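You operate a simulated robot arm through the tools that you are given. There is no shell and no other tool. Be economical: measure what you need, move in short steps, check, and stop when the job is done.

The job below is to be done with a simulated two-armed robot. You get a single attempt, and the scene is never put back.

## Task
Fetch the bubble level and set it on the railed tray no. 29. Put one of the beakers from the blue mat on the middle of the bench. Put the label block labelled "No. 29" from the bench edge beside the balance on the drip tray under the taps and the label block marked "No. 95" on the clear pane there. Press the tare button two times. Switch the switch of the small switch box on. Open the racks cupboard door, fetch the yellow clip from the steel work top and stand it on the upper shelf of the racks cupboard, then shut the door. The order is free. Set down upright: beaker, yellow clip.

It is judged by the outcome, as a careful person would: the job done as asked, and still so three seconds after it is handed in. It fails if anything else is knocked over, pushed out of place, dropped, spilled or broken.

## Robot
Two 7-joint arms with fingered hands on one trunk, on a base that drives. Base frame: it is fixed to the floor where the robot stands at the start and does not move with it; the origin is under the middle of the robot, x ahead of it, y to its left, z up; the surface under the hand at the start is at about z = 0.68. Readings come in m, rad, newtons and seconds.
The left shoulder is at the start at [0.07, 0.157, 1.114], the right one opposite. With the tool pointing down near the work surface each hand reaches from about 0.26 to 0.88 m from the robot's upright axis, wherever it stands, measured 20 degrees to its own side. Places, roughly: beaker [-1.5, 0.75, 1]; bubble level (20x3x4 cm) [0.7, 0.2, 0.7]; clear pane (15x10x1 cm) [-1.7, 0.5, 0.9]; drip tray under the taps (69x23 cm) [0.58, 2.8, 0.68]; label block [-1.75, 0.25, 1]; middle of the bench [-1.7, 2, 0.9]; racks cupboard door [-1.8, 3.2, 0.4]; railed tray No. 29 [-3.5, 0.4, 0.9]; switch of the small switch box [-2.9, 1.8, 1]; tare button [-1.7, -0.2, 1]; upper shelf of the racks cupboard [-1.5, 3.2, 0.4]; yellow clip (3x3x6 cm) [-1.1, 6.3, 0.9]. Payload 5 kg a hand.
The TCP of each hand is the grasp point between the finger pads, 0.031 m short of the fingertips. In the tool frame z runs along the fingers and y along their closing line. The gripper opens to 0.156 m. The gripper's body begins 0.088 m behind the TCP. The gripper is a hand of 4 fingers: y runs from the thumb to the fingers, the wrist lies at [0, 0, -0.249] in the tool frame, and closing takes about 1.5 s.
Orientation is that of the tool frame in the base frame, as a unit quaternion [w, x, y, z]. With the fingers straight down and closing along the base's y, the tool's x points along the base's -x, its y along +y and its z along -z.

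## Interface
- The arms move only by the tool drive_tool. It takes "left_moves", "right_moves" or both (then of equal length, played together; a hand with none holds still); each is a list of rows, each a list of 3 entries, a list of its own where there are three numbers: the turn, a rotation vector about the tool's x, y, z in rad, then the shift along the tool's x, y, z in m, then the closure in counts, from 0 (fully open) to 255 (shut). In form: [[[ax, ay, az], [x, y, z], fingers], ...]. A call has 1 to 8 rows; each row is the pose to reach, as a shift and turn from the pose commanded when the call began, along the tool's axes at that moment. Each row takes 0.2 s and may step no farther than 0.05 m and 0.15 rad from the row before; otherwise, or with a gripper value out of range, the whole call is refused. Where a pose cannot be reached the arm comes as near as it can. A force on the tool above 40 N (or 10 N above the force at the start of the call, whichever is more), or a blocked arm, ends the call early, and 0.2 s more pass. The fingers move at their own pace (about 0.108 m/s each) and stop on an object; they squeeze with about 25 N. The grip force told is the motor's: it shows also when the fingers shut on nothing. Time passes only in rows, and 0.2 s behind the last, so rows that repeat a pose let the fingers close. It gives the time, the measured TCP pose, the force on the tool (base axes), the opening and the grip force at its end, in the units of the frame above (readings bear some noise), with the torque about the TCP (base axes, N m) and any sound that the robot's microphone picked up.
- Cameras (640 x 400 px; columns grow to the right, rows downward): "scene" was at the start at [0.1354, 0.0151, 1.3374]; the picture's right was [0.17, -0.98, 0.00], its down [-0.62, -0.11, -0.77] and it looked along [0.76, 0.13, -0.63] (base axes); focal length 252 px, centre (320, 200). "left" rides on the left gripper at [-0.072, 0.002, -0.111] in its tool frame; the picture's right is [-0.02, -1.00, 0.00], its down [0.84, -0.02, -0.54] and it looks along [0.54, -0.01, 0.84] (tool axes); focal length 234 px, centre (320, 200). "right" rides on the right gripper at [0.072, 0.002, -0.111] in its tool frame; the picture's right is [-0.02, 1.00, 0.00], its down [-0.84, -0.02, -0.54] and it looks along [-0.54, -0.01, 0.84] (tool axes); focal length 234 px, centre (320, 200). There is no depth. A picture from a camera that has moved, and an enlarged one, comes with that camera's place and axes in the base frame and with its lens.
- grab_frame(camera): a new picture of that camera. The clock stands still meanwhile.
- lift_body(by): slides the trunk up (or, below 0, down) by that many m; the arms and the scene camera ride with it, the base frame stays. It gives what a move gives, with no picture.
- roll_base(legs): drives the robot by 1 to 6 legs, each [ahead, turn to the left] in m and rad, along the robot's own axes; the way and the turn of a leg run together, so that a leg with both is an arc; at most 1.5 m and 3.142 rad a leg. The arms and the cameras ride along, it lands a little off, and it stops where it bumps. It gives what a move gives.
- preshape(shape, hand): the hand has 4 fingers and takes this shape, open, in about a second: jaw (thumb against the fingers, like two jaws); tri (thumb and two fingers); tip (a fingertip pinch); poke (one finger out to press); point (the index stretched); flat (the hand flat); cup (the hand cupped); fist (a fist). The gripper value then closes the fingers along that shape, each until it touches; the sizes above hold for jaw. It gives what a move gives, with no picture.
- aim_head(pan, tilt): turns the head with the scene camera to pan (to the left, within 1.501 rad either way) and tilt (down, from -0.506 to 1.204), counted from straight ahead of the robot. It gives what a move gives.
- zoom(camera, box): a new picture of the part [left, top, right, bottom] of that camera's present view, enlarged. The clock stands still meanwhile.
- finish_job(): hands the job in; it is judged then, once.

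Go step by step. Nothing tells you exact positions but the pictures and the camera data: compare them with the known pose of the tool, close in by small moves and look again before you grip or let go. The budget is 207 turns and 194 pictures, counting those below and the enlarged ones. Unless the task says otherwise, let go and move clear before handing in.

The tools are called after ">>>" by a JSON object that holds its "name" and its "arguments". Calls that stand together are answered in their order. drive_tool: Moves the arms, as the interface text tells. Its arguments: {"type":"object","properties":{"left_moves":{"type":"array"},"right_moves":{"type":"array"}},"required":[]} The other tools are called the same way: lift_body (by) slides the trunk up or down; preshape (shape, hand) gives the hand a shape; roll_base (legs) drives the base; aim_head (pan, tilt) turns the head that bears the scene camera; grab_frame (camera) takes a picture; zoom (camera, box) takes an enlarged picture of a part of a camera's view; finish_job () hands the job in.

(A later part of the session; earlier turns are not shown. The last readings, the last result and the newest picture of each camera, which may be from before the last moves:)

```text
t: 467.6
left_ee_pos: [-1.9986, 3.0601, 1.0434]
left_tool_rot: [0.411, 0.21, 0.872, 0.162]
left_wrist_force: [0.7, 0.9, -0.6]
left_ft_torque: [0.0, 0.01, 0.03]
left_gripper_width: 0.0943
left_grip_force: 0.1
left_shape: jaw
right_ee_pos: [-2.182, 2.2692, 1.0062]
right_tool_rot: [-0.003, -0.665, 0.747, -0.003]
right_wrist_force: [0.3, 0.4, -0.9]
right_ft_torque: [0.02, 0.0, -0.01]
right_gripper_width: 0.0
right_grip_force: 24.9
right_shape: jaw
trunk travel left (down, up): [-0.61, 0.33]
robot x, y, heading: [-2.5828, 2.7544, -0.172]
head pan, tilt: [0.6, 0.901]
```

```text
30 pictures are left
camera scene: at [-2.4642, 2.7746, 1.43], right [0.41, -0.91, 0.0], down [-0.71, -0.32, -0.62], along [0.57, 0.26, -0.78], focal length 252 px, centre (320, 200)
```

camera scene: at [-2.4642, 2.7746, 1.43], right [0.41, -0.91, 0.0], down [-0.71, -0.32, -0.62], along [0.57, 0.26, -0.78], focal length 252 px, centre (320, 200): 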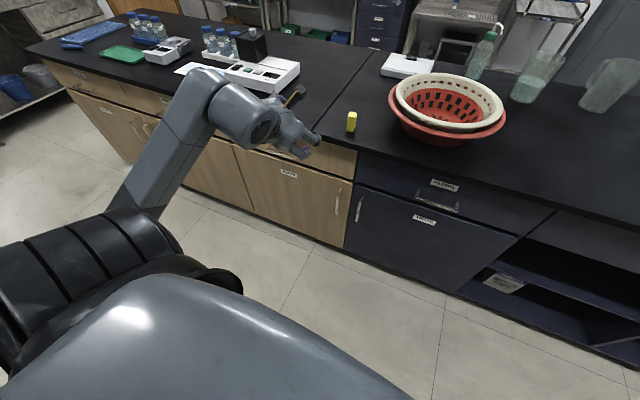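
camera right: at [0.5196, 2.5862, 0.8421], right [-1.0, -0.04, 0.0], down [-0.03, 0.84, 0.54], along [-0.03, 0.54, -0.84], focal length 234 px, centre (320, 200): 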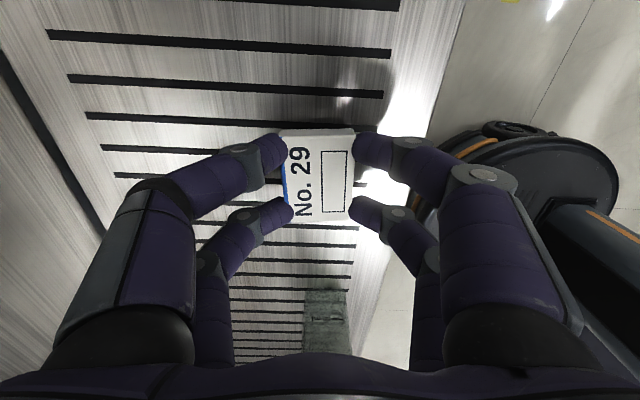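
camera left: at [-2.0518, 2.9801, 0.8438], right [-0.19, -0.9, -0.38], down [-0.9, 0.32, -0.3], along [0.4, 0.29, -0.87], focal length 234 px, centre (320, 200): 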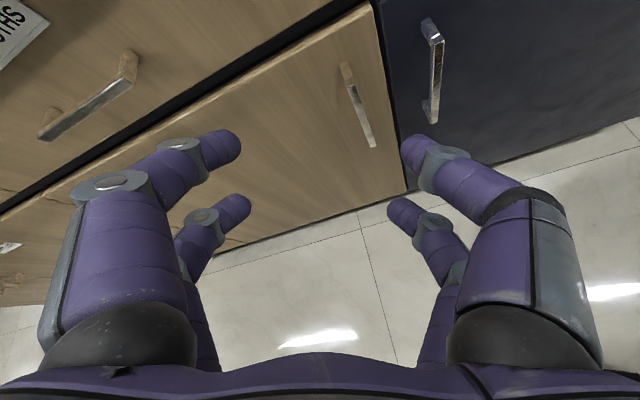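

The arm is free again. I lower the trunk well down so the arm works level with the handle, then straighten the hand to a near-horizontal pose.

>>> {"name": "lift_body", "arguments": {"by": -0.4}}

>>> {"name": "drive_tool", "arguments": {"left_moves": [[[0.005, -0.066, -0.108], [0, 0, 0], 100], [[0.01, -0.133, -0.216], [0, 0, 0], 100], [[0.015, -0.199, -0.323], [0, 0, 0], 100], [[0.02, -0.266, -0.431], [0, 0, 0], 100], [[0.025, -0.332, -0.539], [0, 0, 0], 100]]}}

```text
t: 471.5
left_ee_pos: [-1.9982, 3.0602, 0.643]
left_tool_rot: [0.411, 0.21, 0.872, 0.162]
left_wrist_force: [-1.2, 0.1, 0.7]
left_ft_torque: [0.01, 0.0, -0.01]
left_gripper_width: 0.0947
left_grip_force: 0.1
left_shape: jaw
right_ee_pos: [-2.1814, 2.2685, 0.6062]
right_tool_rot: [-0.002, -0.664, 0.748, -0.003]
right_wrist_force: [0.1, 0.0, 0.5]
right_ft_torque: [0.0, 0.0, 0.02]
right_gripper_width: 0.0
right_grip_force: 25.2
right_shape: jaw
trunk travel left (down, up): [-0.21, 0.73]
robot x, y, heading: [-2.5829, 2.7525, -0.173]
head pan, tilt: [0.6, 0.901]
```

```text
t: 472.7
left_ee_pos: [-1.9895, 3.0474, 0.6256]
left_tool_rot: [0.557, 0.024, 0.83, 0.017]
left_wrist_force: [-0.9, 1.7, -2.4]
left_ft_torque: [-0.09, -0.26, -0.07]
left_gripper_width: 0.0947
left_grip_force: 0.2
left_shape: jaw
left hand out of reach, approached as far as the arm can: row 3, 4, 5
right_ee_pos: [-2.1812, 2.2687, 0.6061]
right_tool_rot: [-0.003, -0.665, 0.747, -0.002]
right_wrist_force: [0.2, -0.6, 0.0]
right_ft_torque: [0.01, 0.05, 0.02]
right_gripper_width: 0.0
right_grip_force: 25.2
right_shape: jaw
trunk travel left (down, up): [-0.21, 0.73]
robot x, y, heading: [-2.5785, 2.7497, -0.17]
head pan, tilt: [0.6, 0.901]
```

The hand is now near-horizontal. I line it up with the handle bar and advance.

>>> {"name": "drive_tool", "arguments": {"left_moves": [[[0, 0, 0], [-0.004, -0.031, 0.01], 100], [[0, 0, 0], [-0.008, -0.062, 0.03], 100], [[0, 0, 0], [-0.0108, -0.062, 0.065], 100], [[0, 0, 0], [-0.0108, -0.062, 0.095], 100]]}}

>>> {"name": "grab_frame", "arguments": {"camera": "left"}}

```text
t: 473.7
left_ee_pos: [-1.898, 2.9848, 0.5949]
left_tool_rot: [0.555, 0.023, 0.831, 0.012]
left_wrist_force: [0.1, 0.4, 0.2]
left_ft_torque: [-0.01, -0.03, -0.01]
left_gripper_width: 0.0948
left_grip_force: 0.0
left_shape: jaw
left hand out of reach, approached as far as the arm can: row 1
right_ee_pos: [-2.1807, 2.2694, 0.6056]
right_tool_rot: [-0.002, -0.665, 0.747, -0.002]
right_wrist_force: [0.0, -0.6, 0.5]
right_ft_torque: [0.01, 0.01, -0.02]
right_gripper_width: 0.0
right_grip_force: 25.6
right_shape: jaw
trunk travel left (down, up): [-0.21, 0.73]
robot x, y, heading: [-2.5832, 2.7532, -0.175]
head pan, tilt: [0.6, 0.901]
```

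```text
29 pictures are left
camera left: at [-1.9728, 2.9831, 0.706], right [-0.02, -1.0, -0.02], down [-0.82, 0.03, -0.57], along [0.57, 0.01, -0.82], focal length 234 px, centre (320, 200)
```

left: 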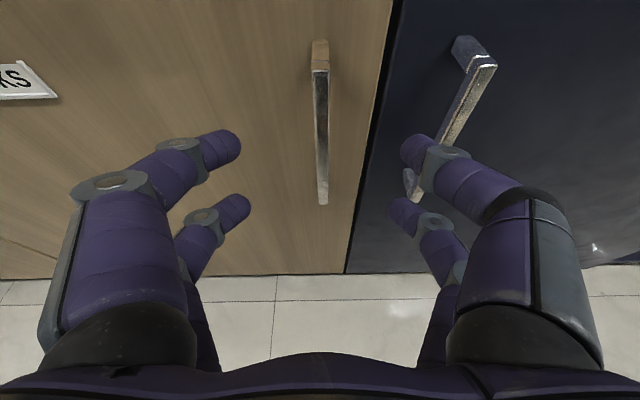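

Perfectly aligned with the bar (z 0.52–0.65). Advance 5 cm and close.

>>> {"name": "drive_tool", "arguments": {"left_moves": [[[0, 0, 0], [-0.003, 0, 0.02], 140], [[0, 0, 0], [-0.0077, 0, 0.05], 140], [[0, 0, 0], [-0.0077, 0, 0.053], 200], [[0, 0, 0], [-0.0077, 0, 0.053], 255], [[0, 0, 0], [-0.0077, 0, 0.053], 255], [[0, 0, 0], [-0.0077, 0, 0.053], 255], [[0, 0, 0], [-0.0077, 0, 0.053], 255]]}}

>>> {"name": "roll_base", "arguments": {"legs": [[-0.1, 0]]}}

>>> {"name": "grab_frame", "arguments": {"camera": "scene"}}

```text
t: 475.3
left_ee_pos: [-1.846, 2.9854, 0.5835]
left_tool_rot: [0.553, 0.023, 0.833, 0.012]
left_wrist_force: [-0.4, 2.2, -1.6]
left_ft_torque: [0.06, 0.35, 0.03]
left_gripper_width: 0.0024
left_grip_force: 24.4
left_shape: jaw
left hand out of reach, approached as far as the arm can: row 3
right_ee_pos: [-2.1813, 2.268, 0.607]
right_tool_rot: [-0.003, -0.666, 0.746, -0.003]
right_wrist_force: [-0.1, 0.0, 0.1]
right_ft_torque: [-0.03, -0.01, -0.02]
right_gripper_width: 0.0
right_grip_force: 25.1
right_shape: jaw
trunk travel left (down, up): [-0.21, 0.73]
robot x, y, heading: [-2.5828, 2.7494, -0.169]
head pan, tilt: [0.6, 0.901]
```

```text
t: 476.4
left_ee_pos: [-1.9474, 3.0025, 0.583]
left_tool_rot: [0.553, 0.023, 0.833, 0.012]
left_wrist_force: [-0.1, 1.5, -3.4]
left_ft_torque: [0.23, 0.54, -0.11]
left_gripper_width: 0.003
left_grip_force: 24.6
left_shape: jaw
right_ee_pos: [-2.283, 2.2858, 0.6067]
right_tool_rot: [-0.003, -0.665, 0.747, -0.003]
right_wrist_force: [1.2, -0.2, 0.8]
right_ft_torque: [-0.02, 0.01, 0.01]
right_gripper_width: 0.0001
right_grip_force: 25.3
right_shape: jaw
trunk travel left (down, up): [-0.21, 0.73]
robot x, y, heading: [-2.6855, 2.7713, -0.175]
head pan, tilt: [0.6, 0.901]
```

```text
28 pictures are left
camera scene: at [-2.5655, 2.7933, 1.03], right [0.41, -0.91, 0.0], down [-0.71, -0.32, -0.62], along [0.57, 0.26, -0.78], focal length 252 px, centre (320, 200)
```

scene: 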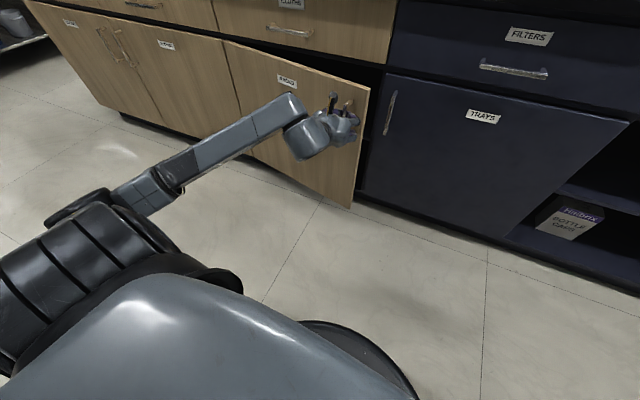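

Excellent: the door follows with low force. I continue backing, then add a left turn to follow the arc.

>>> {"name": "roll_base", "arguments": {"legs": [[-0.15, 0]]}}

>>> {"name": "roll_base", "arguments": {"legs": [[-0.06, 0.12]]}}

>>> {"name": "grab_frame", "arguments": {"camera": "scene"}}

```text
t: 477.6
left_ee_pos: [-2.0388, 3.0297, 0.5817]
left_tool_rot: [0.549, 0.034, 0.835, 0.032]
left_wrist_force: [2.8, 4.6, -2.0]
left_ft_torque: [-0.13, 0.42, 0.03]
left_gripper_width: 0.0008
left_grip_force: 24.8
left_shape: jaw
right_ee_pos: [-2.3799, 2.3017, 0.6067]
right_tool_rot: [-0.002, -0.664, 0.748, -0.002]
right_wrist_force: [0.2, 0.0, -0.5]
right_ft_torque: [0.04, 0.01, 0.02]
right_gripper_width: 0.0
right_grip_force: 25.2
right_shape: jaw
trunk travel left (down, up): [-0.21, 0.73]
robot x, y, heading: [-2.7799, 2.7864, -0.173]
head pan, tilt: [0.6, 0.901]
stopped in leg 1: the force on the tool passed its limit at 45 N (the readings are from after the stop); the commanded pose is now the measured one
```

```text
t: 478.5
left_ee_pos: [-2.094, 3.0653, 0.5829]
left_tool_rot: [0.547, 0.014, 0.836, 0.036]
left_wrist_force: [-2.8, -8.4, 3.3]
left_ft_torque: [-0.2, 0.21, -0.23]
left_gripper_width: 0.003
left_grip_force: 24.8
left_shape: jaw
right_ee_pos: [-2.3813, 2.3318, 0.606]
right_tool_rot: [-0.002, -0.688, 0.726, -0.004]
right_wrist_force: [0.4, -0.1, -0.2]
right_ft_torque: [0.1, -0.01, 0.02]
right_gripper_width: 0.0
right_grip_force: 24.7
right_shape: jaw
trunk travel left (down, up): [-0.21, 0.73]
robot x, y, heading: [-2.8127, 2.7902, -0.111]
head pan, tilt: [0.6, 0.901]
stopped in leg 1: the force on the tool passed its limit at 48 N (the readings are from after the stop); the commanded pose is now the measured one
```

```text
27 pictures are left
camera scene: at [-2.6949, 2.82, 1.0302], right [0.47, -0.88, 0.0], down [-0.69, -0.37, -0.62], along [0.55, 0.29, -0.78], focal length 252 px, centre (320, 200)
```

scene: 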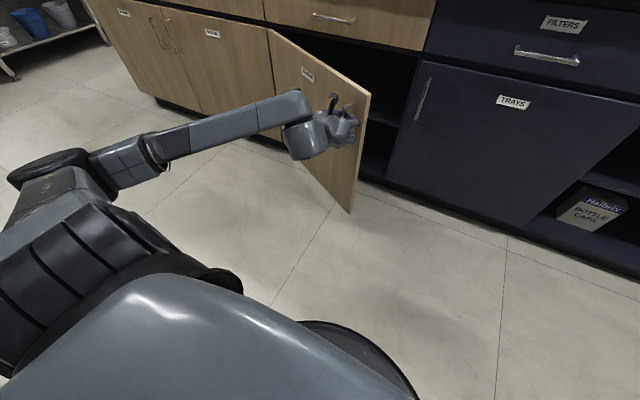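

The door is open about 29°. I release the handle, slip the hand round the free edge to the inside, and will sweep the door open by turning the base left.

>>> {"name": "drive_tool", "arguments": {"left_moves": [[[0, 0, 0], [0, 0, 0], 200], [[0, 0, 0], [0, 0, 0], 150], [[0, 0, 0], [0, 0, 0], 120], [[0, 0, 0], [0, 0, 0], 120]]}}

>>> {"name": "roll_base", "arguments": {"legs": [[-0.08, 0]]}}

>>> {"name": "drive_tool", "arguments": {"left_moves": [[[0, 0, 0], [0, -0.045, 0], 200], [[0, 0, 0], [0, -0.09, 0], 255], [[0, 0, 0], [0, -0.135, 0], 255], [[0, 0, 0], [0, -0.17, 0], 255]]}}

>>> {"name": "grab_frame", "arguments": {"camera": "scene"}}

```text
t: 479.5
left_ee_pos: [-2.0941, 3.0685, 0.5808]
left_tool_rot: [0.546, 0.012, 0.837, 0.037]
left_wrist_force: [0.3, 0.2, 1.0]
left_ft_torque: [0.0, 0.03, 0.01]
left_gripper_width: 0.0818
left_grip_force: 0.0
left_shape: jaw
right_ee_pos: [-2.3802, 2.332, 0.6061]
right_tool_rot: [-0.003, -0.688, 0.726, -0.003]
right_wrist_force: [0.0, -0.2, 0.6]
right_ft_torque: [0.03, 0.02, 0.0]
right_gripper_width: 0.0
right_grip_force: 25.4
right_shape: jaw
trunk travel left (down, up): [-0.21, 0.73]
robot x, y, heading: [-2.8112, 2.7924, -0.115]
head pan, tilt: [0.6, 0.901]
```

```text
t: 480.5
left_ee_pos: [-2.1383, 3.0791, 0.5788]
left_tool_rot: [0.544, 0.009, 0.838, 0.041]
left_wrist_force: [-0.3, 1.1, 0.9]
left_ft_torque: [-0.01, 0.01, -0.02]
left_gripper_width: 0.0822
left_grip_force: 0.1
left_shape: jaw
right_ee_pos: [-2.4147, 2.3508, 0.5967]
right_tool_rot: [0.001, -0.696, 0.718, 0.008]
right_wrist_force: [-0.2, 1.2, 0.5]
right_ft_torque: [-0.03, 0.0, 0.0]
right_gripper_width: 0.0002
right_grip_force: 25.0
right_shape: jaw
trunk travel left (down, up): [-0.21, 0.73]
robot x, y, heading: [-2.8563, 2.7982, -0.091]
head pan, tilt: [0.6, 0.901]
stopped in leg 1: the robot was blocked; the commanded pose is now the measured one
```

```text
t: 481.7
left_ee_pos: [-2.2059, 2.9044, 0.443]
left_tool_rot: [0.434, -0.018, 0.9, -0.047]
left_wrist_force: [0.0, 0.1, -0.7]
left_ft_torque: [0.0, -0.01, -0.01]
left_gripper_width: 0.0
left_grip_force: 24.8
left_shape: jaw
left hand out of reach, approached as far as the arm can: row 1, 2, 3, 4
right_ee_pos: [-2.4157, 2.3508, 0.5956]
right_tool_rot: [0.0, -0.697, 0.717, 0.008]
right_wrist_force: [-0.3, -0.5, 0.0]
right_ft_torque: [-0.02, 0.0, 0.01]
right_gripper_width: 0.0002
right_grip_force: 25.3
right_shape: jaw
trunk travel left (down, up): [-0.21, 0.73]
robot x, y, heading: [-2.8514, 2.7937, -0.081]
head pan, tilt: [0.6, 0.901]
stopped in row 4 (left hand): the arm was blocked; the commanded pose is now the measured one
```

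```text
26 pictures are left
camera scene: at [-2.7339, 2.8265, 1.029], right [0.5, -0.87, -0.01], down [-0.68, -0.39, -0.62], along [0.54, 0.31, -0.79], focal length 252 px, centre (320, 200)
```

scene: 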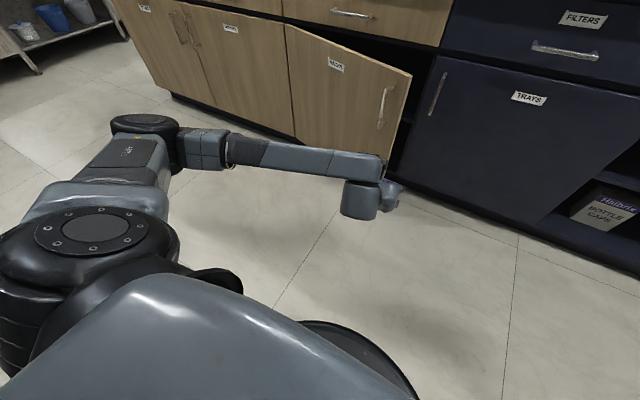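

The door stands at about 23°. I drive forward so the closed fingers pass inside the free edge, then turn left to sweep it open.

>>> {"name": "roll_base", "arguments": {"legs": [[0.25, 0]]}}

>>> {"name": "roll_base", "arguments": {"legs": [[0, 0.25]]}}

>>> {"name": "grab_frame", "arguments": {"camera": "scene"}}

```text
t: 483.5
left_ee_pos: [-1.9614, 2.8846, 0.4449]
left_tool_rot: [0.434, -0.019, 0.899, -0.047]
left_wrist_force: [0.2, 0.0, 0.0]
left_ft_torque: [-0.06, 0.0, 0.02]
left_gripper_width: 0.0
left_grip_force: 24.4
left_shape: jaw
right_ee_pos: [-2.1701, 2.33, 0.6013]
right_tool_rot: [0.001, -0.697, 0.717, 0.005]
right_wrist_force: [0.5, 0.3, -0.3]
right_ft_torque: [-0.03, 0.02, 0.02]
right_gripper_width: 0.0
right_grip_force: 25.3
right_shape: jaw
trunk travel left (down, up): [-0.21, 0.73]
robot x, y, heading: [-2.611, 2.7748, -0.085]
head pan, tilt: [0.6, 0.901]
```

```text
t: 484.4
left_ee_pos: [-1.9803, 2.9212, 0.4459]
left_tool_rot: [0.433, -0.048, 0.899, -0.045]
left_wrist_force: [-1.9, -5.0, 1.1]
left_ft_torque: [0.14, -0.04, -0.02]
left_gripper_width: 0.0
left_grip_force: 25.3
left_shape: jaw
right_ee_pos: [-2.1344, 2.3682, 0.6028]
right_tool_rot: [0.0, 0.727, -0.687, -0.004]
right_wrist_force: [0.9, -0.1, -0.5]
right_ft_torque: [0.06, -0.02, 0.01]
right_gripper_width: 0.0
right_grip_force: 24.6
right_shape: jaw
trunk travel left (down, up): [-0.21, 0.73]
robot x, y, heading: [-2.6139, 2.7747, -0.006]
head pan, tilt: [0.6, 0.901]
stopped in leg 1: the force on the tool passed its limit at 54 N (the readings are from after the stop); the commanded pose is now the measured one
```

```text
25 pictures are left
camera scene: at [-2.4952, 2.8161, 1.0301], right [0.56, -0.83, 0.0], down [-0.65, -0.44, -0.62], along [0.51, 0.35, -0.78], focal length 252 px, centre (320, 200)
```

scene: 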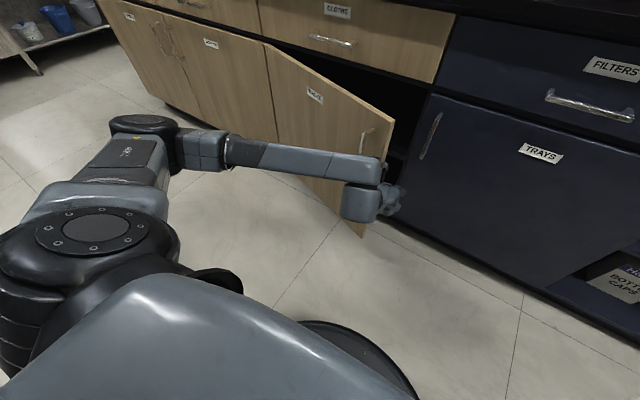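

The hand pressed on the door's edge end-on; I step back right, go 11 cm deeper, and sweep again.

>>> {"name": "roll_base", "arguments": {"legs": [[0, -0.1], [0.11, 0]]}}

>>> {"name": "roll_base", "arguments": {"legs": [[0, 0.2]]}}

>>> {"name": "grab_frame", "arguments": {"camera": "scene"}}

```text
t: 486.1
left_ee_pos: [-1.8598, 2.8499, 0.4456]
left_tool_rot: [0.43, -0.005, 0.9, -0.065]
left_wrist_force: [0.1, 0.3, 0.0]
left_ft_torque: [0.02, 0.02, 0.03]
left_gripper_width: 0.0002
left_grip_force: 25.8
left_shape: jaw
right_ee_pos: [-2.0686, 2.3126, 0.6015]
right_tool_rot: [-0.001, -0.693, 0.721, 0.005]
right_wrist_force: [0.4, 0.3, -0.2]
right_ft_torque: [-0.02, 0.04, 0.01]
right_gripper_width: 0.0001
right_grip_force: 24.6
right_shape: jaw
trunk travel left (down, up): [-0.21, 0.73]
robot x, y, heading: [-2.5022, 2.7618, -0.101]
head pan, tilt: [0.6, 0.901]
```

```text
t: 487.1
left_ee_pos: [-1.8814, 2.9063, 0.4449]
left_tool_rot: [0.428, -0.048, 0.901, -0.053]
left_wrist_force: [-0.7, -2.1, -0.2]
left_ft_torque: [0.12, -0.16, 0.25]
left_gripper_width: 0.0
left_grip_force: 25.0
left_shape: jaw
right_ee_pos: [-2.0198, 2.3641, 0.6017]
right_tool_rot: [0.0, 0.732, -0.681, -0.004]
right_wrist_force: [0.1, 0.3, -0.1]
right_ft_torque: [0.0, -0.05, 0.01]
right_gripper_width: 0.0
right_grip_force: 24.8
right_shape: jaw
trunk travel left (down, up): [-0.21, 0.73]
robot x, y, heading: [-2.5034, 2.7622, 0.006]
head pan, tilt: [0.6, 0.901]
stopped in leg 1: the force on the tool passed its limit at 65 N (the readings are from after the stop); the commanded pose is now the measured one
```

```text
24 pictures are left
camera scene: at [-2.3873, 2.8062, 1.03], right [0.57, -0.82, 0.0], down [-0.64, -0.45, -0.62], along [0.51, 0.35, -0.78], focal length 252 px, centre (320, 200)
```

scene: 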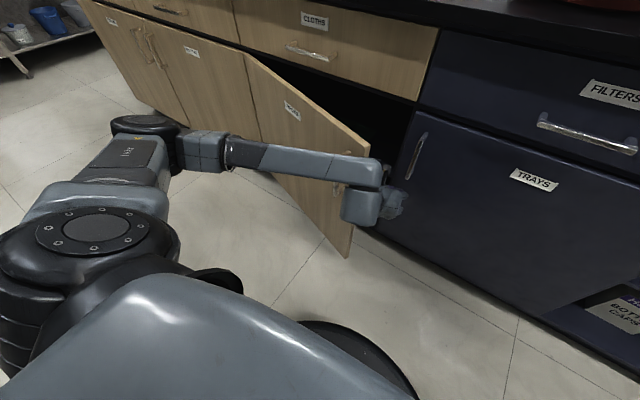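

The wrist is catching on the door edge. Better: use the left hand vertically, reaching over the door's top edge (z ≈ 0.71) to pull from inside. I back out, raise the trunk and turn the hand vertical.

>>> {"name": "roll_base", "arguments": {"legs": [[0, -0.1], [-0.2, 0]]}}

>>> {"name": "lift_body", "arguments": {"by": 0.38}}

>>> {"name": "drive_tool", "arguments": {"left_moves": [[[0, 0.14, 0], [0, 0, 0], 255], [[0, 0.28, 0], [0, 0, 0], 255], [[0, 0.42, 0], [0, 0, 0], 255], [[0, 0.56, 0], [0, 0, 0], 255], [[0, 0.7, 0], [0, 0, 0], 255], [[0, 0.84, 0], [0, 0, 0], 255], [[0, 0.885, 0], [0, 0, 0], 255]]}}

>>> {"name": "grab_frame", "arguments": {"camera": "scene"}}

```text
t: 489.3
left_ee_pos: [-2.0696, 2.8633, 0.4472]
left_tool_rot: [0.427, -0.004, 0.901, -0.075]
left_wrist_force: [0.8, -0.3, 0.4]
left_ft_torque: [-0.01, 0.01, -0.02]
left_gripper_width: 0.0
left_grip_force: 24.4
left_shape: jaw
right_ee_pos: [-2.2623, 2.3382, 0.6024]
right_tool_rot: [0.0, -0.696, 0.718, 0.003]
right_wrist_force: [0.2, -0.4, -0.4]
right_ft_torque: [-0.01, -0.01, -0.02]
right_gripper_width: 0.0001
right_grip_force: 25.2
right_shape: jaw
trunk travel left (down, up): [-0.21, 0.73]
robot x, y, heading: [-2.6969, 2.7832, -0.091]
head pan, tilt: [0.6, 0.901]
```

```text
t: 492.9
left_ee_pos: [-2.069, 2.8632, 0.8278]
left_tool_rot: [0.426, -0.004, 0.902, -0.075]
left_wrist_force: [0.1, -0.3, 0.9]
left_ft_torque: [0.0, -0.02, 0.02]
left_gripper_width: 0.0
left_grip_force: 25.4
left_shape: jaw
right_ee_pos: [-2.2625, 2.338, 0.9819]
right_tool_rot: [0.0, -0.697, 0.717, 0.004]
right_wrist_force: [-0.6, -0.4, -1.0]
right_ft_torque: [0.0, -0.01, -0.01]
right_gripper_width: 0.0
right_grip_force: 25.0
right_shape: jaw
trunk travel left (down, up): [-0.59, 0.35]
robot x, y, heading: [-2.6981, 2.7828, -0.092]
head pan, tilt: [0.6, 0.901]
```

```text
t: 494.5
left_ee_pos: [-2.0689, 2.8629, 0.8268]
left_tool_rot: [-0.002, 0.029, 0.997, -0.069]
left_wrist_force: [-0.4, -0.2, 0.0]
left_ft_torque: [-0.02, 0.0, -0.01]
left_gripper_width: 0.0
left_grip_force: 25.0
left_shape: jaw
right_ee_pos: [-2.2626, 2.3383, 0.9816]
right_tool_rot: [0.0, -0.698, 0.716, 0.003]
right_wrist_force: [-0.1, -0.7, -0.8]
right_ft_torque: [-0.02, 0.0, -0.02]
right_gripper_width: 0.0
right_grip_force: 25.5
right_shape: jaw
trunk travel left (down, up): [-0.59, 0.35]
robot x, y, heading: [-2.7053, 2.7821, -0.094]
head pan, tilt: [0.6, 0.901]
```

```text
23 pictures are left
camera scene: at [-2.5831, 2.8137, 1.41], right [0.48, -0.87, 0.0], down [-0.69, -0.38, -0.62], along [0.54, 0.3, -0.78], focal length 252 px, centre (320, 200)
```

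scene: 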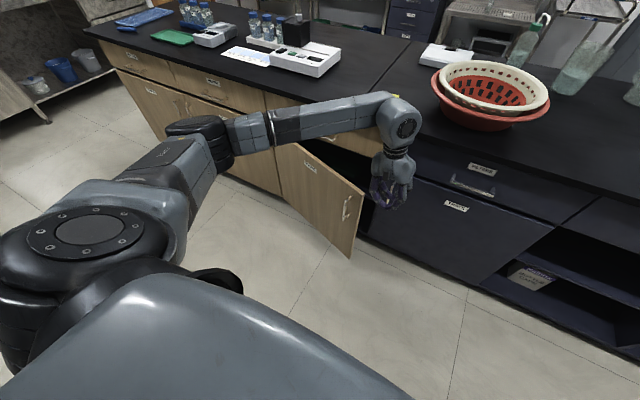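

The door stays where it is left (~22°). I move the vertical hand over the top edge to [-1.935, 2.99] and lower it behind the door.

>>> {"name": "drive_tool", "arguments": {"left_moves": [[[0, 0, 0], [-0.032, 0.033, -0.005], 255], [[0, 0, 0], [-0.063, 0.067, -0.009], 255], [[0, 0, 0], [-0.095, 0.1, -0.014], 255], [[0, 0, 0], [-0.126, 0.133, -0.019], 255], [[0, 0, 0], [-0.126, 0.139, 0.025], 255], [[0, 0, 0], [-0.126, 0.145, 0.068], 255], [[0, 0, 0], [-0.126, 0.151, 0.11], 255], [[0, 0, 0], [-0.126, 0.155, 0.139], 255]]}}

>>> {"name": "grab_frame", "arguments": {"camera": "left"}}

```text
t: 496.2
left_ee_pos: [-1.9314, 2.9881, 0.7084]
left_tool_rot: [0.005, 0.027, 0.997, -0.074]
left_wrist_force: [0.4, 0.9, 10.6]
left_ft_torque: [0.01, 0.28, -0.02]
left_gripper_width: 0.0001
left_grip_force: 24.9
left_shape: jaw
right_ee_pos: [-2.2618, 2.3372, 0.9826]
right_tool_rot: [0.001, -0.698, 0.716, 0.004]
right_wrist_force: [-0.2, -0.4, 0.1]
right_ft_torque: [0.01, 0.0, 0.0]
right_gripper_width: 0.0
right_grip_force: 24.8
right_shape: jaw
trunk travel left (down, up): [-0.59, 0.35]
robot x, y, heading: [-2.6991, 2.7811, -0.095]
head pan, tilt: [0.6, 0.901]
stopped in row 8 (left hand): the force on the tool passed its limit at 44 N (the readings are from after the stop); the commanded pose is now the measured one
```

```text
22 pictures are left
camera left: at [-1.8592, 3.0024, 0.8203], right [-0.03, -0.99, 0.15], down [-0.84, 0.1, 0.53], along [-0.54, -0.11, -0.83], focal length 234 px, centre (320, 200)
```

left: 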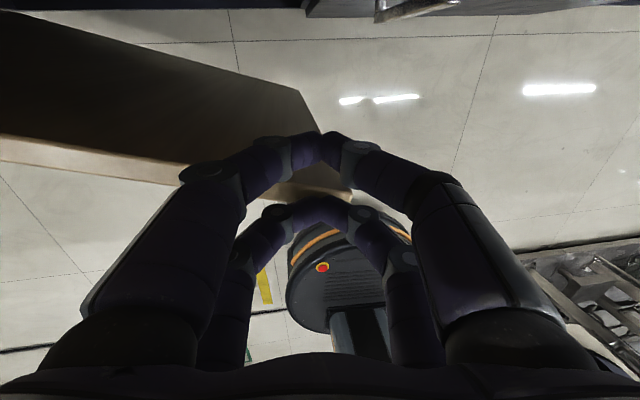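

The rear finger pair lands on the door's top. Better still: turn the hand so the jaws straddle the panel's top edge and grip it. I raise, rotate 1.17 rad and line up over the edge.

>>> {"name": "drive_tool", "arguments": {"left_moves": [[[0, 0, 0], [0, -0.006, -0.04], 255], [[0, 0, 0], [0, -0.012, -0.08], 255], [[0, 0, 0], [0, -0.018, -0.12], 200], [[0, 0, -0.14], [0.015, -0.006, -0.122], 90], [[0, 0, -0.28], [0.03, 0.006, -0.124], 90], [[0, 0, -0.42], [0.045, 0.016, -0.126], 90], [[0, 0, -0.56], [0.058, 0.025, -0.126], 90], [[0, 0, -0.7], [0.058, 0.025, -0.126], 90]]}}

>>> {"name": "drive_tool", "arguments": {"left_moves": [[[0, 0, -0.14], [0, 0, 0], 90], [[0, 0, -0.28], [0, 0, 0], 90], [[0, 0, -0.42], [0, 0, 0], 90], [[0, 0, -0.47], [0, 0, 0], 90]]}}

>>> {"name": "grab_frame", "arguments": {"camera": "left"}}

```text
t: 498.0
left_ee_pos: [-1.9885, 3.0349, 0.8261]
left_tool_rot: [-0.021, -0.317, 0.945, -0.071]
left_wrist_force: [-0.8, -0.2, 0.6]
left_ft_torque: [0.01, 0.0, -0.02]
left_gripper_width: 0.1006
left_grip_force: 0.0
left_shape: jaw
right_ee_pos: [-2.2625, 2.3369, 0.9829]
right_tool_rot: [0.001, -0.697, 0.717, 0.005]
right_wrist_force: [-0.1, -0.4, 0.1]
right_ft_torque: [0.01, 0.0, 0.0]
right_gripper_width: 0.0001
right_grip_force: 25.0
right_shape: jaw
trunk travel left (down, up): [-0.59, 0.35]
robot x, y, heading: [-2.7049, 2.7803, -0.097]
head pan, tilt: [0.6, 0.901]
```

```text
t: 499.0
left_ee_pos: [-1.9878, 3.0357, 0.8255]
left_tool_rot: [-0.038, -0.529, 0.845, -0.063]
left_wrist_force: [-0.6, -0.2, 0.3]
left_ft_torque: [-0.03, 0.0, 0.01]
left_gripper_width: 0.1006
left_grip_force: 0.0
left_shape: jaw
right_ee_pos: [-2.2613, 2.3389, 0.9822]
right_tool_rot: [0.0, -0.698, 0.716, 0.004]
right_wrist_force: [-0.8, 0.0, 0.1]
right_ft_torque: [-0.01, -0.01, 0.03]
right_gripper_width: 0.0001
right_grip_force: 24.7
right_shape: jaw
trunk travel left (down, up): [-0.59, 0.35]
robot x, y, heading: [-2.7013, 2.7829, -0.096]
head pan, tilt: [0.6, 0.901]
```

```text
21 pictures are left
camera left: at [-1.9581, 3.1165, 0.9281], right [0.91, -0.41, 0.06], down [-0.35, -0.67, 0.65], along [-0.22, -0.61, -0.76], focal length 234 px, centre (320, 200)
```

left: 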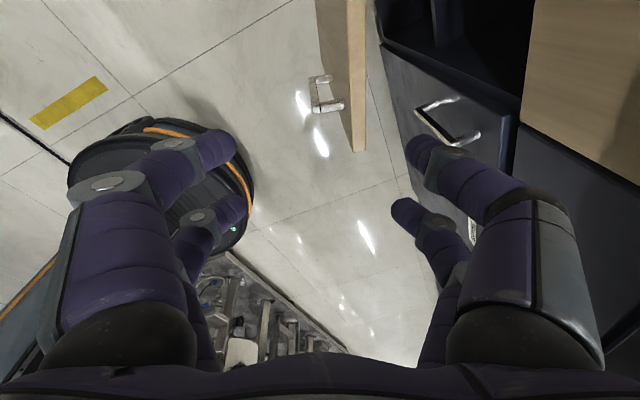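

The panel's top edge is at about x = -1.945 here. I shift 4.4 cm, lower so the jaws straddle it, and grip.

>>> {"name": "drive_tool", "arguments": {"left_moves": [[[0, 0, 0], [-0.019, -0.04, 0], 90], [[0, 0, 0], [-0.025, -0.037, 0.04], 90], [[0, 0, 0], [-0.03, -0.034, 0.08], 90], [[0, 0, 0], [-0.0356, -0.0313, 0.12], 90], [[0, 0, 0], [-0.0356, -0.0313, 0.12], 200], [[0, 0, 0], [-0.0356, -0.0313, 0.12], 255], [[0, 0, 0], [-0.0356, -0.0313, 0.12], 255], [[0, 0, 0], [-0.0356, -0.0313, 0.12], 255]]}}

>>> {"name": "grab_frame", "arguments": {"camera": "left"}}

```text
t: 500.8
left_ee_pos: [-1.9446, 3.0367, 0.7064]
left_tool_rot: [-0.037, -0.528, 0.846, -0.064]
left_wrist_force: [0.3, -0.2, 6.3]
left_ft_torque: [0.12, -0.08, 0.25]
left_gripper_width: 0.006
left_grip_force: 25.0
left_shape: jaw
right_ee_pos: [-2.2614, 2.3366, 0.9838]
right_tool_rot: [0.0, -0.698, 0.716, 0.004]
right_wrist_force: [0.0, 0.1, 0.9]
right_ft_torque: [-0.02, 0.03, 0.0]
right_gripper_width: 0.0003
right_grip_force: 24.8
right_shape: jaw
trunk travel left (down, up): [-0.59, 0.35]
robot x, y, heading: [-2.7009, 2.7855, -0.092]
head pan, tilt: [0.6, 0.901]
```

```text
20 pictures are left
camera left: at [-1.9151, 3.1165, 0.8085], right [0.91, -0.41, 0.07], down [-0.35, -0.67, 0.65], along [-0.22, -0.61, -0.76], focal length 234 px, centre (320, 200)
```

left: 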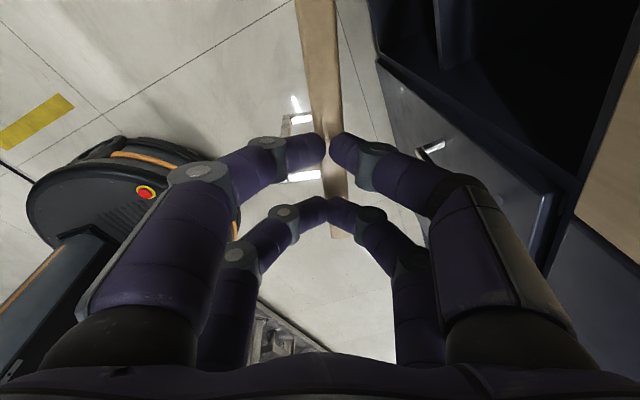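

The jaws hold the panel's top edge. I pull it along the arc in 5° steps, turning the hand with it.

>>> {"name": "drive_tool", "arguments": {"left_moves": [[[0, 0, 0.087], [0.0035, 0.0383, -0.002], 255], [[0, 0, 0.175], [0.0055, 0.0817, -0.0046], 255], [[0, 0, 0.262], [0.0037, 0.1254, -0.0076], 255], [[0, 0, 0.349], [-0.002, 0.1687, -0.0112], 255], [[0, 0, 0.436], [-0.0113, 0.2116, -0.015], 255], [[0, 0, 0.524], [-0.0245, 0.253, -0.0197], 255], [[0, 0, 0.611], [-0.041, 0.2933, -0.0245], 255], [[0, 0, 0.698], [-0.061, 0.332, -0.0297], 255]]}}

>>> {"name": "grab_frame", "arguments": {"camera": "scene"}}

```text
t: 502.6
left_ee_pos: [-2.2177, 3.2389, 0.7057]
left_tool_rot: [-0.013, -0.206, 0.976, -0.072]
left_wrist_force: [-12.4, -9.8, -1.6]
left_ft_torque: [-0.22, 0.43, 0.05]
left_gripper_width: 0.0054
left_grip_force: 25.0
left_shape: jaw
right_ee_pos: [-2.2623, 2.3396, 0.9829]
right_tool_rot: [0.001, -0.698, 0.716, 0.003]
right_wrist_force: [-0.2, 0.8, -0.5]
right_ft_torque: [0.05, -0.04, -0.01]
right_gripper_width: 0.0003
right_grip_force: 25.2
right_shape: jaw
trunk travel left (down, up): [-0.59, 0.35]
robot x, y, heading: [-2.6993, 2.7831, -0.091]
head pan, tilt: [0.6, 0.901]
```

```text
19 pictures are left
camera scene: at [-2.5855, 2.8141, 1.4101], right [0.49, -0.87, 0.0], down [-0.68, -0.38, -0.62], along [0.54, 0.3, -0.78], focal length 252 px, centre (320, 200)
```

scene: 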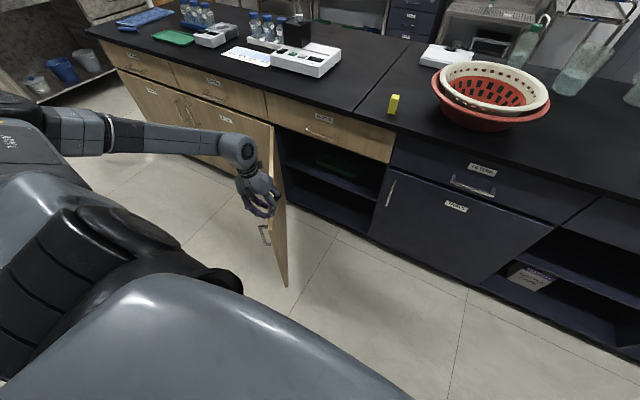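

The door is about 60° open. I continue to about 90°.

>>> {"name": "drive_tool", "arguments": {"left_moves": [[[0, 0, 0.087], [0.0056, 0.0425, -0.0054], 255], [[0, 0, 0.175], [0.0077, 0.0861, -0.011], 255], [[0, 0, 0.262], [0.0061, 0.1296, -0.017], 255], [[0, 0, 0.349], [0.0006, 0.1727, -0.023], 255], [[0, 0, 0.436], [-0.0086, 0.2152, -0.03], 255], [[0, 0, 0.524], [-0.0214, 0.2566, -0.036], 255], [[0, 0, 0.611], [-0.038, 0.297, -0.042], 255]]}}

>>> {"name": "drive_tool", "arguments": {"left_moves": [[[0, 0, 0], [0, 0, 0], 200], [[0, 0, 0], [0, 0, 0], 130], [[0, 0, 0], [0, 0, 0], 90], [[0, 0, 0], [0, -0.006, -0.045], 90], [[0, 0, 0], [0, -0.012, -0.09], 90], [[0, 0, 0], [0, -0.018, -0.135], 90], [[0, 0, 0], [0, -0.024, -0.18], 90], [[0, 0, 0], [0, -0.03, -0.225], 90]]}}

>>> {"name": "grab_frame", "arguments": {"camera": "scene"}}

```text
t: 504.2
left_ee_pos: [-2.3, 3.5307, 0.7048]
left_tool_rot: [0.012, 0.096, 0.993, -0.073]
left_wrist_force: [0.5, 0.7, 3.0]
left_ft_torque: [-0.05, -0.02, -0.02]
left_gripper_width: 0.0046
left_grip_force: 24.9
left_shape: jaw
right_ee_pos: [-2.2609, 2.3392, 0.9818]
right_tool_rot: [0.0, -0.698, 0.716, 0.004]
right_wrist_force: [-0.1, 0.0, 0.6]
right_ft_torque: [-0.03, 0.0, 0.02]
right_gripper_width: 0.0
right_grip_force: 24.4
right_shape: jaw
trunk travel left (down, up): [-0.59, 0.35]
robot x, y, heading: [-2.7018, 2.7815, -0.091]
head pan, tilt: [0.6, 0.901]
```

```text
t: 506.0
left_ee_pos: [-2.3092, 3.531, 0.9315]
left_tool_rot: [0.008, 0.096, 0.993, -0.073]
left_wrist_force: [0.1, -0.9, -0.7]
left_ft_torque: [0.05, -0.01, -0.02]
left_gripper_width: 0.1006
left_grip_force: 0.1
left_shape: jaw
right_ee_pos: [-2.2621, 2.3372, 0.9826]
right_tool_rot: [0.0, -0.698, 0.716, 0.004]
right_wrist_force: [-0.9, 0.1, 0.0]
right_ft_torque: [0.0, -0.03, -0.01]
right_gripper_width: 0.0001
right_grip_force: 25.0
right_shape: jaw
trunk travel left (down, up): [-0.59, 0.35]
robot x, y, heading: [-2.6976, 2.7834, -0.096]
head pan, tilt: [0.6, 0.901]
```

```text
18 pictures are left
camera scene: at [-2.5837, 2.8128, 1.41], right [0.48, -0.87, 0.0], down [-0.69, -0.38, -0.62], along [0.54, 0.3, -0.78], focal length 252 px, centre (320, 200)
```

scene: 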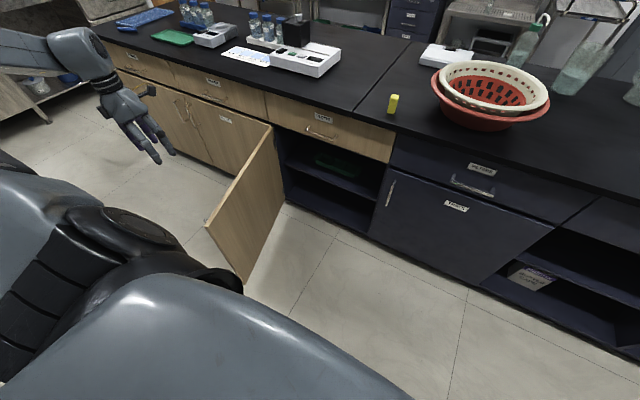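

The door stands at 90° and the upper shelf is visible at z ≈ 0.43. The right arm has free elbow room, so I'll use it for the clip: turn the base to heading ≈ 0.5, then flip and pitch the right hand.

>>> {"name": "roll_base", "arguments": {"legs": [[0.1, 0.596]]}}

>>> {"name": "drive_tool", "arguments": {"right_moves": [[[0, 0, -0.145], [0, 0, 0], 90], [[0, 0, -0.29], [0, 0, 0], 90], [[0, 0, -0.435], [0, 0, 0], 90], [[0, 0, -0.58], [0, 0, 0], 90], [[0, 0, -0.725], [0, 0, 0], 90], [[0, 0, -0.87], [0, 0, 0], 90], [[0, 0, -1.015], [0, 0, 0], 90], [[0, 0, -1.16], [0, 0, 0], 90]]}}

>>> {"name": "drive_tool", "arguments": {"right_moves": [[[0, 0, -0.14], [0, 0, 0], 90], [[0, 0.14, -0.14], [0, 0, 0], 90]]}}

```text
t: 508.0
left_ee_pos: [-2.6961, 3.6433, 0.9321]
left_tool_rot: [0.03, -0.198, 0.977, -0.067]
left_wrist_force: [0.4, 0.0, 0.4]
left_ft_torque: [-0.02, -0.03, 0.03]
left_gripper_width: 0.1002
left_grip_force: 0.0
left_shape: jaw
right_ee_pos: [-1.9902, 2.6786, 0.9821]
right_tool_rot: [0.001, 0.877, -0.481, -0.003]
right_wrist_force: [0.2, 0.7, 0.1]
right_ft_torque: [0.02, 0.01, 0.0]
right_gripper_width: 0.0
right_grip_force: 25.5
right_shape: jaw
trunk travel left (down, up): [-0.59, 0.35]
robot x, y, heading: [-2.6084, 2.7999, 0.498]
head pan, tilt: [0.6, 0.901]
```

```text
t: 509.8
left_ee_pos: [-2.6966, 3.642, 0.9309]
left_tool_rot: [0.03, -0.198, 0.978, -0.066]
left_wrist_force: [-0.3, -0.8, 0.0]
left_ft_torque: [0.02, 0.05, -0.01]
left_gripper_width: 0.1008
left_grip_force: 0.0
left_shape: jaw
right_ee_pos: [-1.9919, 2.6788, 0.9824]
right_tool_rot: [-0.001, 0.997, 0.08, -0.003]
right_wrist_force: [-0.8, 0.5, 0.6]
right_ft_torque: [-0.01, 0.0, 0.0]
right_gripper_width: 0.1005
right_grip_force: 0.0
right_shape: jaw
trunk travel left (down, up): [-0.59, 0.35]
robot x, y, heading: [-2.6044, 2.8001, 0.5]
head pan, tilt: [0.6, 0.901]
```

```text
t: 510.4
left_ee_pos: [-2.6991, 3.6431, 0.9308]
left_tool_rot: [0.031, -0.199, 0.977, -0.067]
left_wrist_force: [-1.1, 0.5, -0.4]
left_ft_torque: [-0.04, -0.07, 0.01]
left_gripper_width: 0.1009
left_grip_force: 0.0
left_shape: jaw
right_ee_pos: [-1.9939, 2.679, 0.985]
right_tool_rot: [-0.007, 0.987, 0.148, 0.068]
right_wrist_force: [-0.4, -0.1, -0.8]
right_ft_torque: [-0.06, -0.05, -0.01]
right_gripper_width: 0.1005
right_grip_force: 0.0
right_shape: jaw
trunk travel left (down, up): [-0.59, 0.35]
robot x, y, heading: [-2.6038, 2.8032, 0.497]
head pan, tilt: [0.6, 0.901]
```

>>> {"name": "drive_tool", "arguments": {"right_moves": [[[0, 0.145, 0], [0, 0, 0], 90], [[0, 0.29, 0], [0, 0, 0], 90], [[0, 0.435, 0], [0, 0, 0], 90], [[0, 0.58, 0], [0, 0, 0], 90], [[0, 0.725, 0], [0, 0, 0], 90], [[0, 0.87, 0], [0, 0, 0], 90], [[0, 1.0, 0], [0, 0, 0], 90]]}}

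>>> {"name": "grab_frame", "arguments": {"camera": "right"}}

```text
t: 512.0
left_ee_pos: [-2.6972, 3.6429, 0.9318]
left_tool_rot: [0.029, -0.198, 0.977, -0.067]
left_wrist_force: [-0.5, -0.4, 0.3]
left_ft_torque: [-0.01, 0.02, 0.02]
left_gripper_width: 0.1006
left_grip_force: 0.1
left_shape: jaw
right_ee_pos: [-1.9906, 2.6786, 0.9824]
right_tool_rot: [-0.056, 0.909, 0.138, 0.39]
right_wrist_force: [0.0, 0.3, -0.8]
right_ft_torque: [0.0, 0.01, -0.01]
right_gripper_width: 0.1006
right_grip_force: 0.1
right_shape: jaw
right hand out of reach, approached as far as the arm can: row 6, 7
trunk travel left (down, up): [-0.59, 0.35]
robot x, y, heading: [-2.606, 2.8049, 0.499]
head pan, tilt: [0.6, 0.901]
```

```text
17 pictures are left
camera right: at [-2.021, 2.6686, 1.1113], right [0.28, -0.96, -0.01], down [-0.94, -0.27, -0.23], along [0.22, 0.07, -0.97], focal length 234 px, centre (320, 200)
```

right: 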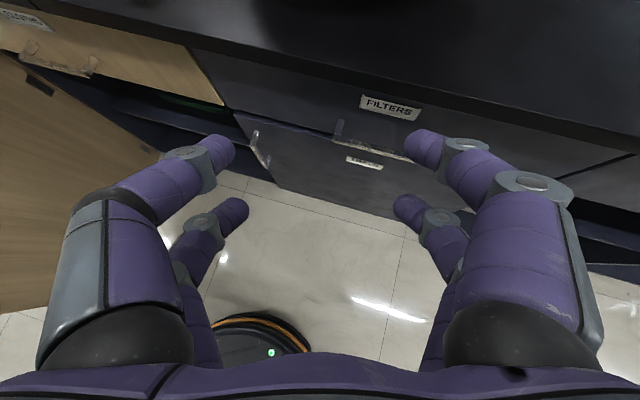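

The right hand now points 44° below horizontal with the camera on top, which suits the cupboard. I move toward a pre-grasp point southwest of the clip.

>>> {"name": "roll_base", "arguments": {"legs": [[0.12, 0]]}}

>>> {"name": "drive_tool", "arguments": {"right_moves": [[[0, 0, 0], [0.009, -0.035, 0.019], 100], [[0, 0, 0], [0.018, -0.07, 0.038], 100], [[0, 0, 0], [0.027, -0.105, 0.057], 110], [[0, 0, 0], [0.035, -0.14, 0.076], 120], [[0, 0, 0], [0.0443, -0.175, 0.0957], 120]]}}

>>> {"name": "grab_frame", "arguments": {"camera": "right"}}

```text
t: 513.2
left_ee_pos: [-2.5919, 3.6996, 0.931]
left_tool_rot: [0.03, -0.198, 0.977, -0.067]
left_wrist_force: [0.9, -0.9, -0.1]
left_ft_torque: [0.0, -0.02, 0.0]
left_gripper_width: 0.1005
left_grip_force: 0.0
left_shape: jaw
right_ee_pos: [-1.8857, 2.7368, 0.9821]
right_tool_rot: [-0.056, 0.909, 0.136, 0.391]
right_wrist_force: [0.1, 0.6, -0.1]
right_ft_torque: [0.0, 0.03, 0.01]
right_gripper_width: 0.1006
right_grip_force: 0.0
right_shape: jaw
trunk travel left (down, up): [-0.59, 0.35]
robot x, y, heading: [-2.4938, 2.8572, 0.501]
head pan, tilt: [0.6, 0.901]
```

```text
t: 514.5
left_ee_pos: [-2.5913, 3.702, 0.9309]
left_tool_rot: [0.029, -0.199, 0.977, -0.068]
left_wrist_force: [0.3, 0.5, -1.2]
left_ft_torque: [-0.03, -0.01, -0.01]
left_gripper_width: 0.1005
left_grip_force: 0.1
left_shape: jaw
right_ee_pos: [-1.8409, 2.9344, 0.9468]
right_tool_rot: [-0.054, 0.909, 0.136, 0.39]
right_wrist_force: [0.0, 0.3, 0.3]
right_ft_torque: [0.01, 0.01, -0.02]
right_gripper_width: 0.0828
right_grip_force: 0.1
right_shape: jaw
trunk travel left (down, up): [-0.59, 0.35]
robot x, y, heading: [-2.4953, 2.8629, 0.5]
head pan, tilt: [0.6, 0.901]
```

```text
16 pictures are left
camera right: at [-1.8698, 2.9252, 1.0758], right [0.27, -0.96, -0.01], down [-0.94, -0.27, -0.23], along [0.22, 0.07, -0.97], focal length 234 px, centre (320, 200)
```

right: 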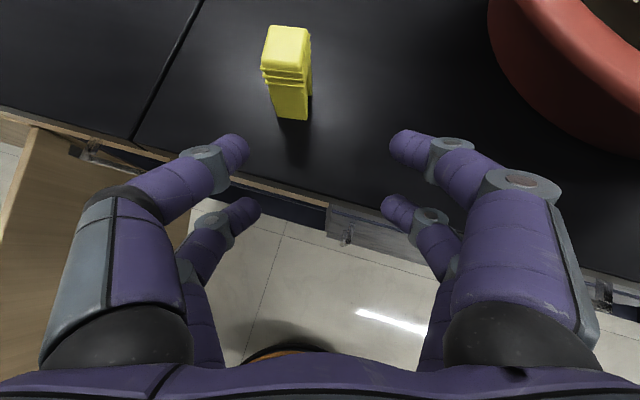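

The clip measures [-1.757, 2.979]; I advance the last 9 cm and grip it.

>>> {"name": "drive_tool", "arguments": {"right_moves": [[[0, 0, 0], [0.0215, -0.006, 0.0226], 120], [[0, 0, 0], [0.043, -0.012, 0.045], 120], [[0, 0, 0], [0.0646, -0.0184, 0.0677], 120], [[0, 0, 0], [0.0646, -0.0184, 0.0677], 180], [[0, 0, 0], [0.0646, -0.0184, 0.0677], 255], [[0, 0, 0], [0.0646, -0.0184, 0.0677], 255], [[0, 0, 0], [0.0646, -0.0184, 0.0677], 255], [[0, 0, 0], [0.0646, -0.0184, 0.0677], 255]]}}

>>> {"name": "grab_frame", "arguments": {"camera": "right"}}

```text
t: 516.2
left_ee_pos: [-2.5927, 3.6998, 0.9306]
left_tool_rot: [0.031, -0.2, 0.977, -0.066]
left_wrist_force: [0.4, 0.9, -0.4]
left_ft_torque: [0.02, 0.0, 0.0]
left_gripper_width: 0.1002
left_grip_force: 0.0
left_shape: jaw
right_ee_pos: [-1.7565, 2.9769, 0.9475]
right_tool_rot: [-0.056, 0.909, 0.136, 0.391]
right_wrist_force: [-0.2, 0.6, 0.2]
right_ft_torque: [0.0, 0.01, -0.02]
right_gripper_width: 0.0045
right_grip_force: 24.9
right_shape: jaw
trunk travel left (down, up): [-0.59, 0.35]
robot x, y, heading: [-2.4925, 2.8634, 0.502]
head pan, tilt: [0.6, 0.901]
```

```text
15 pictures are left
camera right: at [-1.786, 2.9677, 1.0764], right [0.28, -0.96, -0.01], down [-0.94, -0.27, -0.23], along [0.22, 0.07, -0.97], focal length 234 px, centre (320, 200)
```

right: 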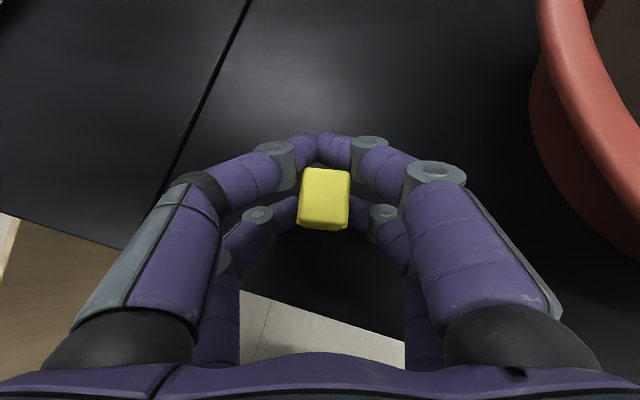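

The clip is gripped upright. I lift, back off and lower the trunk to cupboard height.

>>> {"name": "lift_body", "arguments": {"by": 0.05}}

>>> {"name": "roll_base", "arguments": {"legs": [[-0.25, 0]]}}

>>> {"name": "lift_body", "arguments": {"by": -0.4}}

>>> {"name": "aim_head", "arguments": {"pan": -0.15, "tilt": 0.75}}

>>> {"name": "grab_frame", "arguments": {"camera": "scene"}}

```text
t: 517.2
left_ee_pos: [-2.5925, 3.6996, 0.9815]
left_tool_rot: [0.029, -0.199, 0.977, -0.068]
left_wrist_force: [-0.1, 0.1, 0.1]
left_ft_torque: [0.02, 0.01, 0.02]
left_gripper_width: 0.1005
left_grip_force: 0.0
left_shape: jaw
right_ee_pos: [-1.7559, 2.9781, 0.9973]
right_tool_rot: [-0.055, 0.91, 0.137, 0.388]
right_wrist_force: [0.1, 0.2, 0.2]
right_ft_torque: [-0.01, 0.02, 0.01]
right_gripper_width: 0.0047
right_grip_force: 24.7
right_shape: jaw
trunk travel left (down, up): [-0.64, 0.3]
robot x, y, heading: [-2.5004, 2.8596, 0.502]
head pan, tilt: [0.6, 0.901]
```

```text
t: 519.0
left_ee_pos: [-2.8053, 3.5823, 0.9821]
left_tool_rot: [0.03, -0.198, 0.977, -0.067]
left_wrist_force: [0.5, -0.4, 0.9]
left_ft_torque: [-0.01, -0.04, 0.0]
left_gripper_width: 0.1007
left_grip_force: 0.1
left_shape: jaw
right_ee_pos: [-1.9731, 2.8549, 0.998]
right_tool_rot: [-0.055, 0.909, 0.135, 0.39]
right_wrist_force: [0.3, -0.7, -0.7]
right_ft_torque: [-0.02, -0.01, -0.01]
right_gripper_width: 0.0048
right_grip_force: 25.2
right_shape: jaw
trunk travel left (down, up): [-0.64, 0.3]
robot x, y, heading: [-2.7138, 2.7393, 0.492]
head pan, tilt: [0.6, 0.901]
```

```text
t: 522.8
left_ee_pos: [-2.806, 3.5821, 0.5813]
left_tool_rot: [0.029, -0.196, 0.978, -0.067]
left_wrist_force: [0.2, -0.9, -0.1]
left_ft_torque: [0.01, -0.02, 0.01]
left_gripper_width: 0.1006
left_grip_force: 0.0
left_shape: jaw
right_ee_pos: [-1.9732, 2.8557, 0.597]
right_tool_rot: [-0.055, 0.909, 0.135, 0.39]
right_wrist_force: [0.4, -0.1, 0.3]
right_ft_torque: [0.01, -0.03, 0.02]
right_gripper_width: 0.005
right_grip_force: 25.2
right_shape: jaw
trunk travel left (down, up): [-0.24, 0.7]
robot x, y, heading: [-2.711, 2.742, 0.494]
head pan, tilt: [0.6, 0.901]
```

```text
t: 523.9
left_ee_pos: [-2.8055, 3.5818, 0.5831]
left_tool_rot: [0.029, -0.197, 0.978, -0.067]
left_wrist_force: [0.1, 0.3, -0.5]
left_ft_torque: [0.01, -0.01, 0.04]
left_gripper_width: 0.1006
left_grip_force: 0.0
left_shape: jaw
right_ee_pos: [-1.9729, 2.8567, 0.5967]
right_tool_rot: [-0.055, 0.909, 0.135, 0.39]
right_wrist_force: [0.1, 0.0, 0.4]
right_ft_torque: [0.02, -0.01, 0.01]
right_gripper_width: 0.0046
right_grip_force: 24.9
right_shape: jaw
trunk travel left (down, up): [-0.24, 0.7]
robot x, y, heading: [-2.714, 2.7407, 0.496]
head pan, tilt: [-0.15, 0.75]
```

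```text
14 pictures are left
camera scene: at [-2.5908, 2.7935, 1.0719], right [0.34, -0.94, 0.0], down [-0.64, -0.23, -0.73], along [0.69, 0.25, -0.68], focal length 252 px, centre (320, 200)
```

scene: 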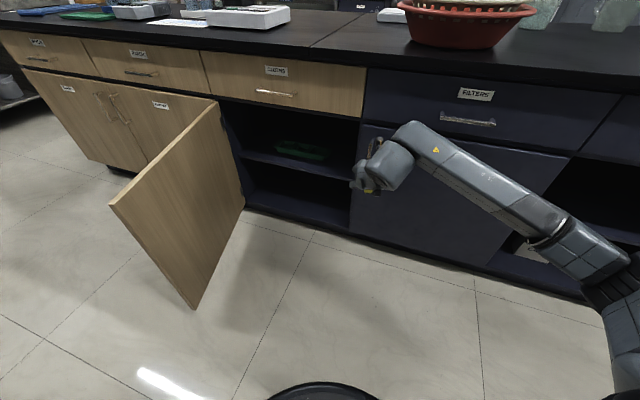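

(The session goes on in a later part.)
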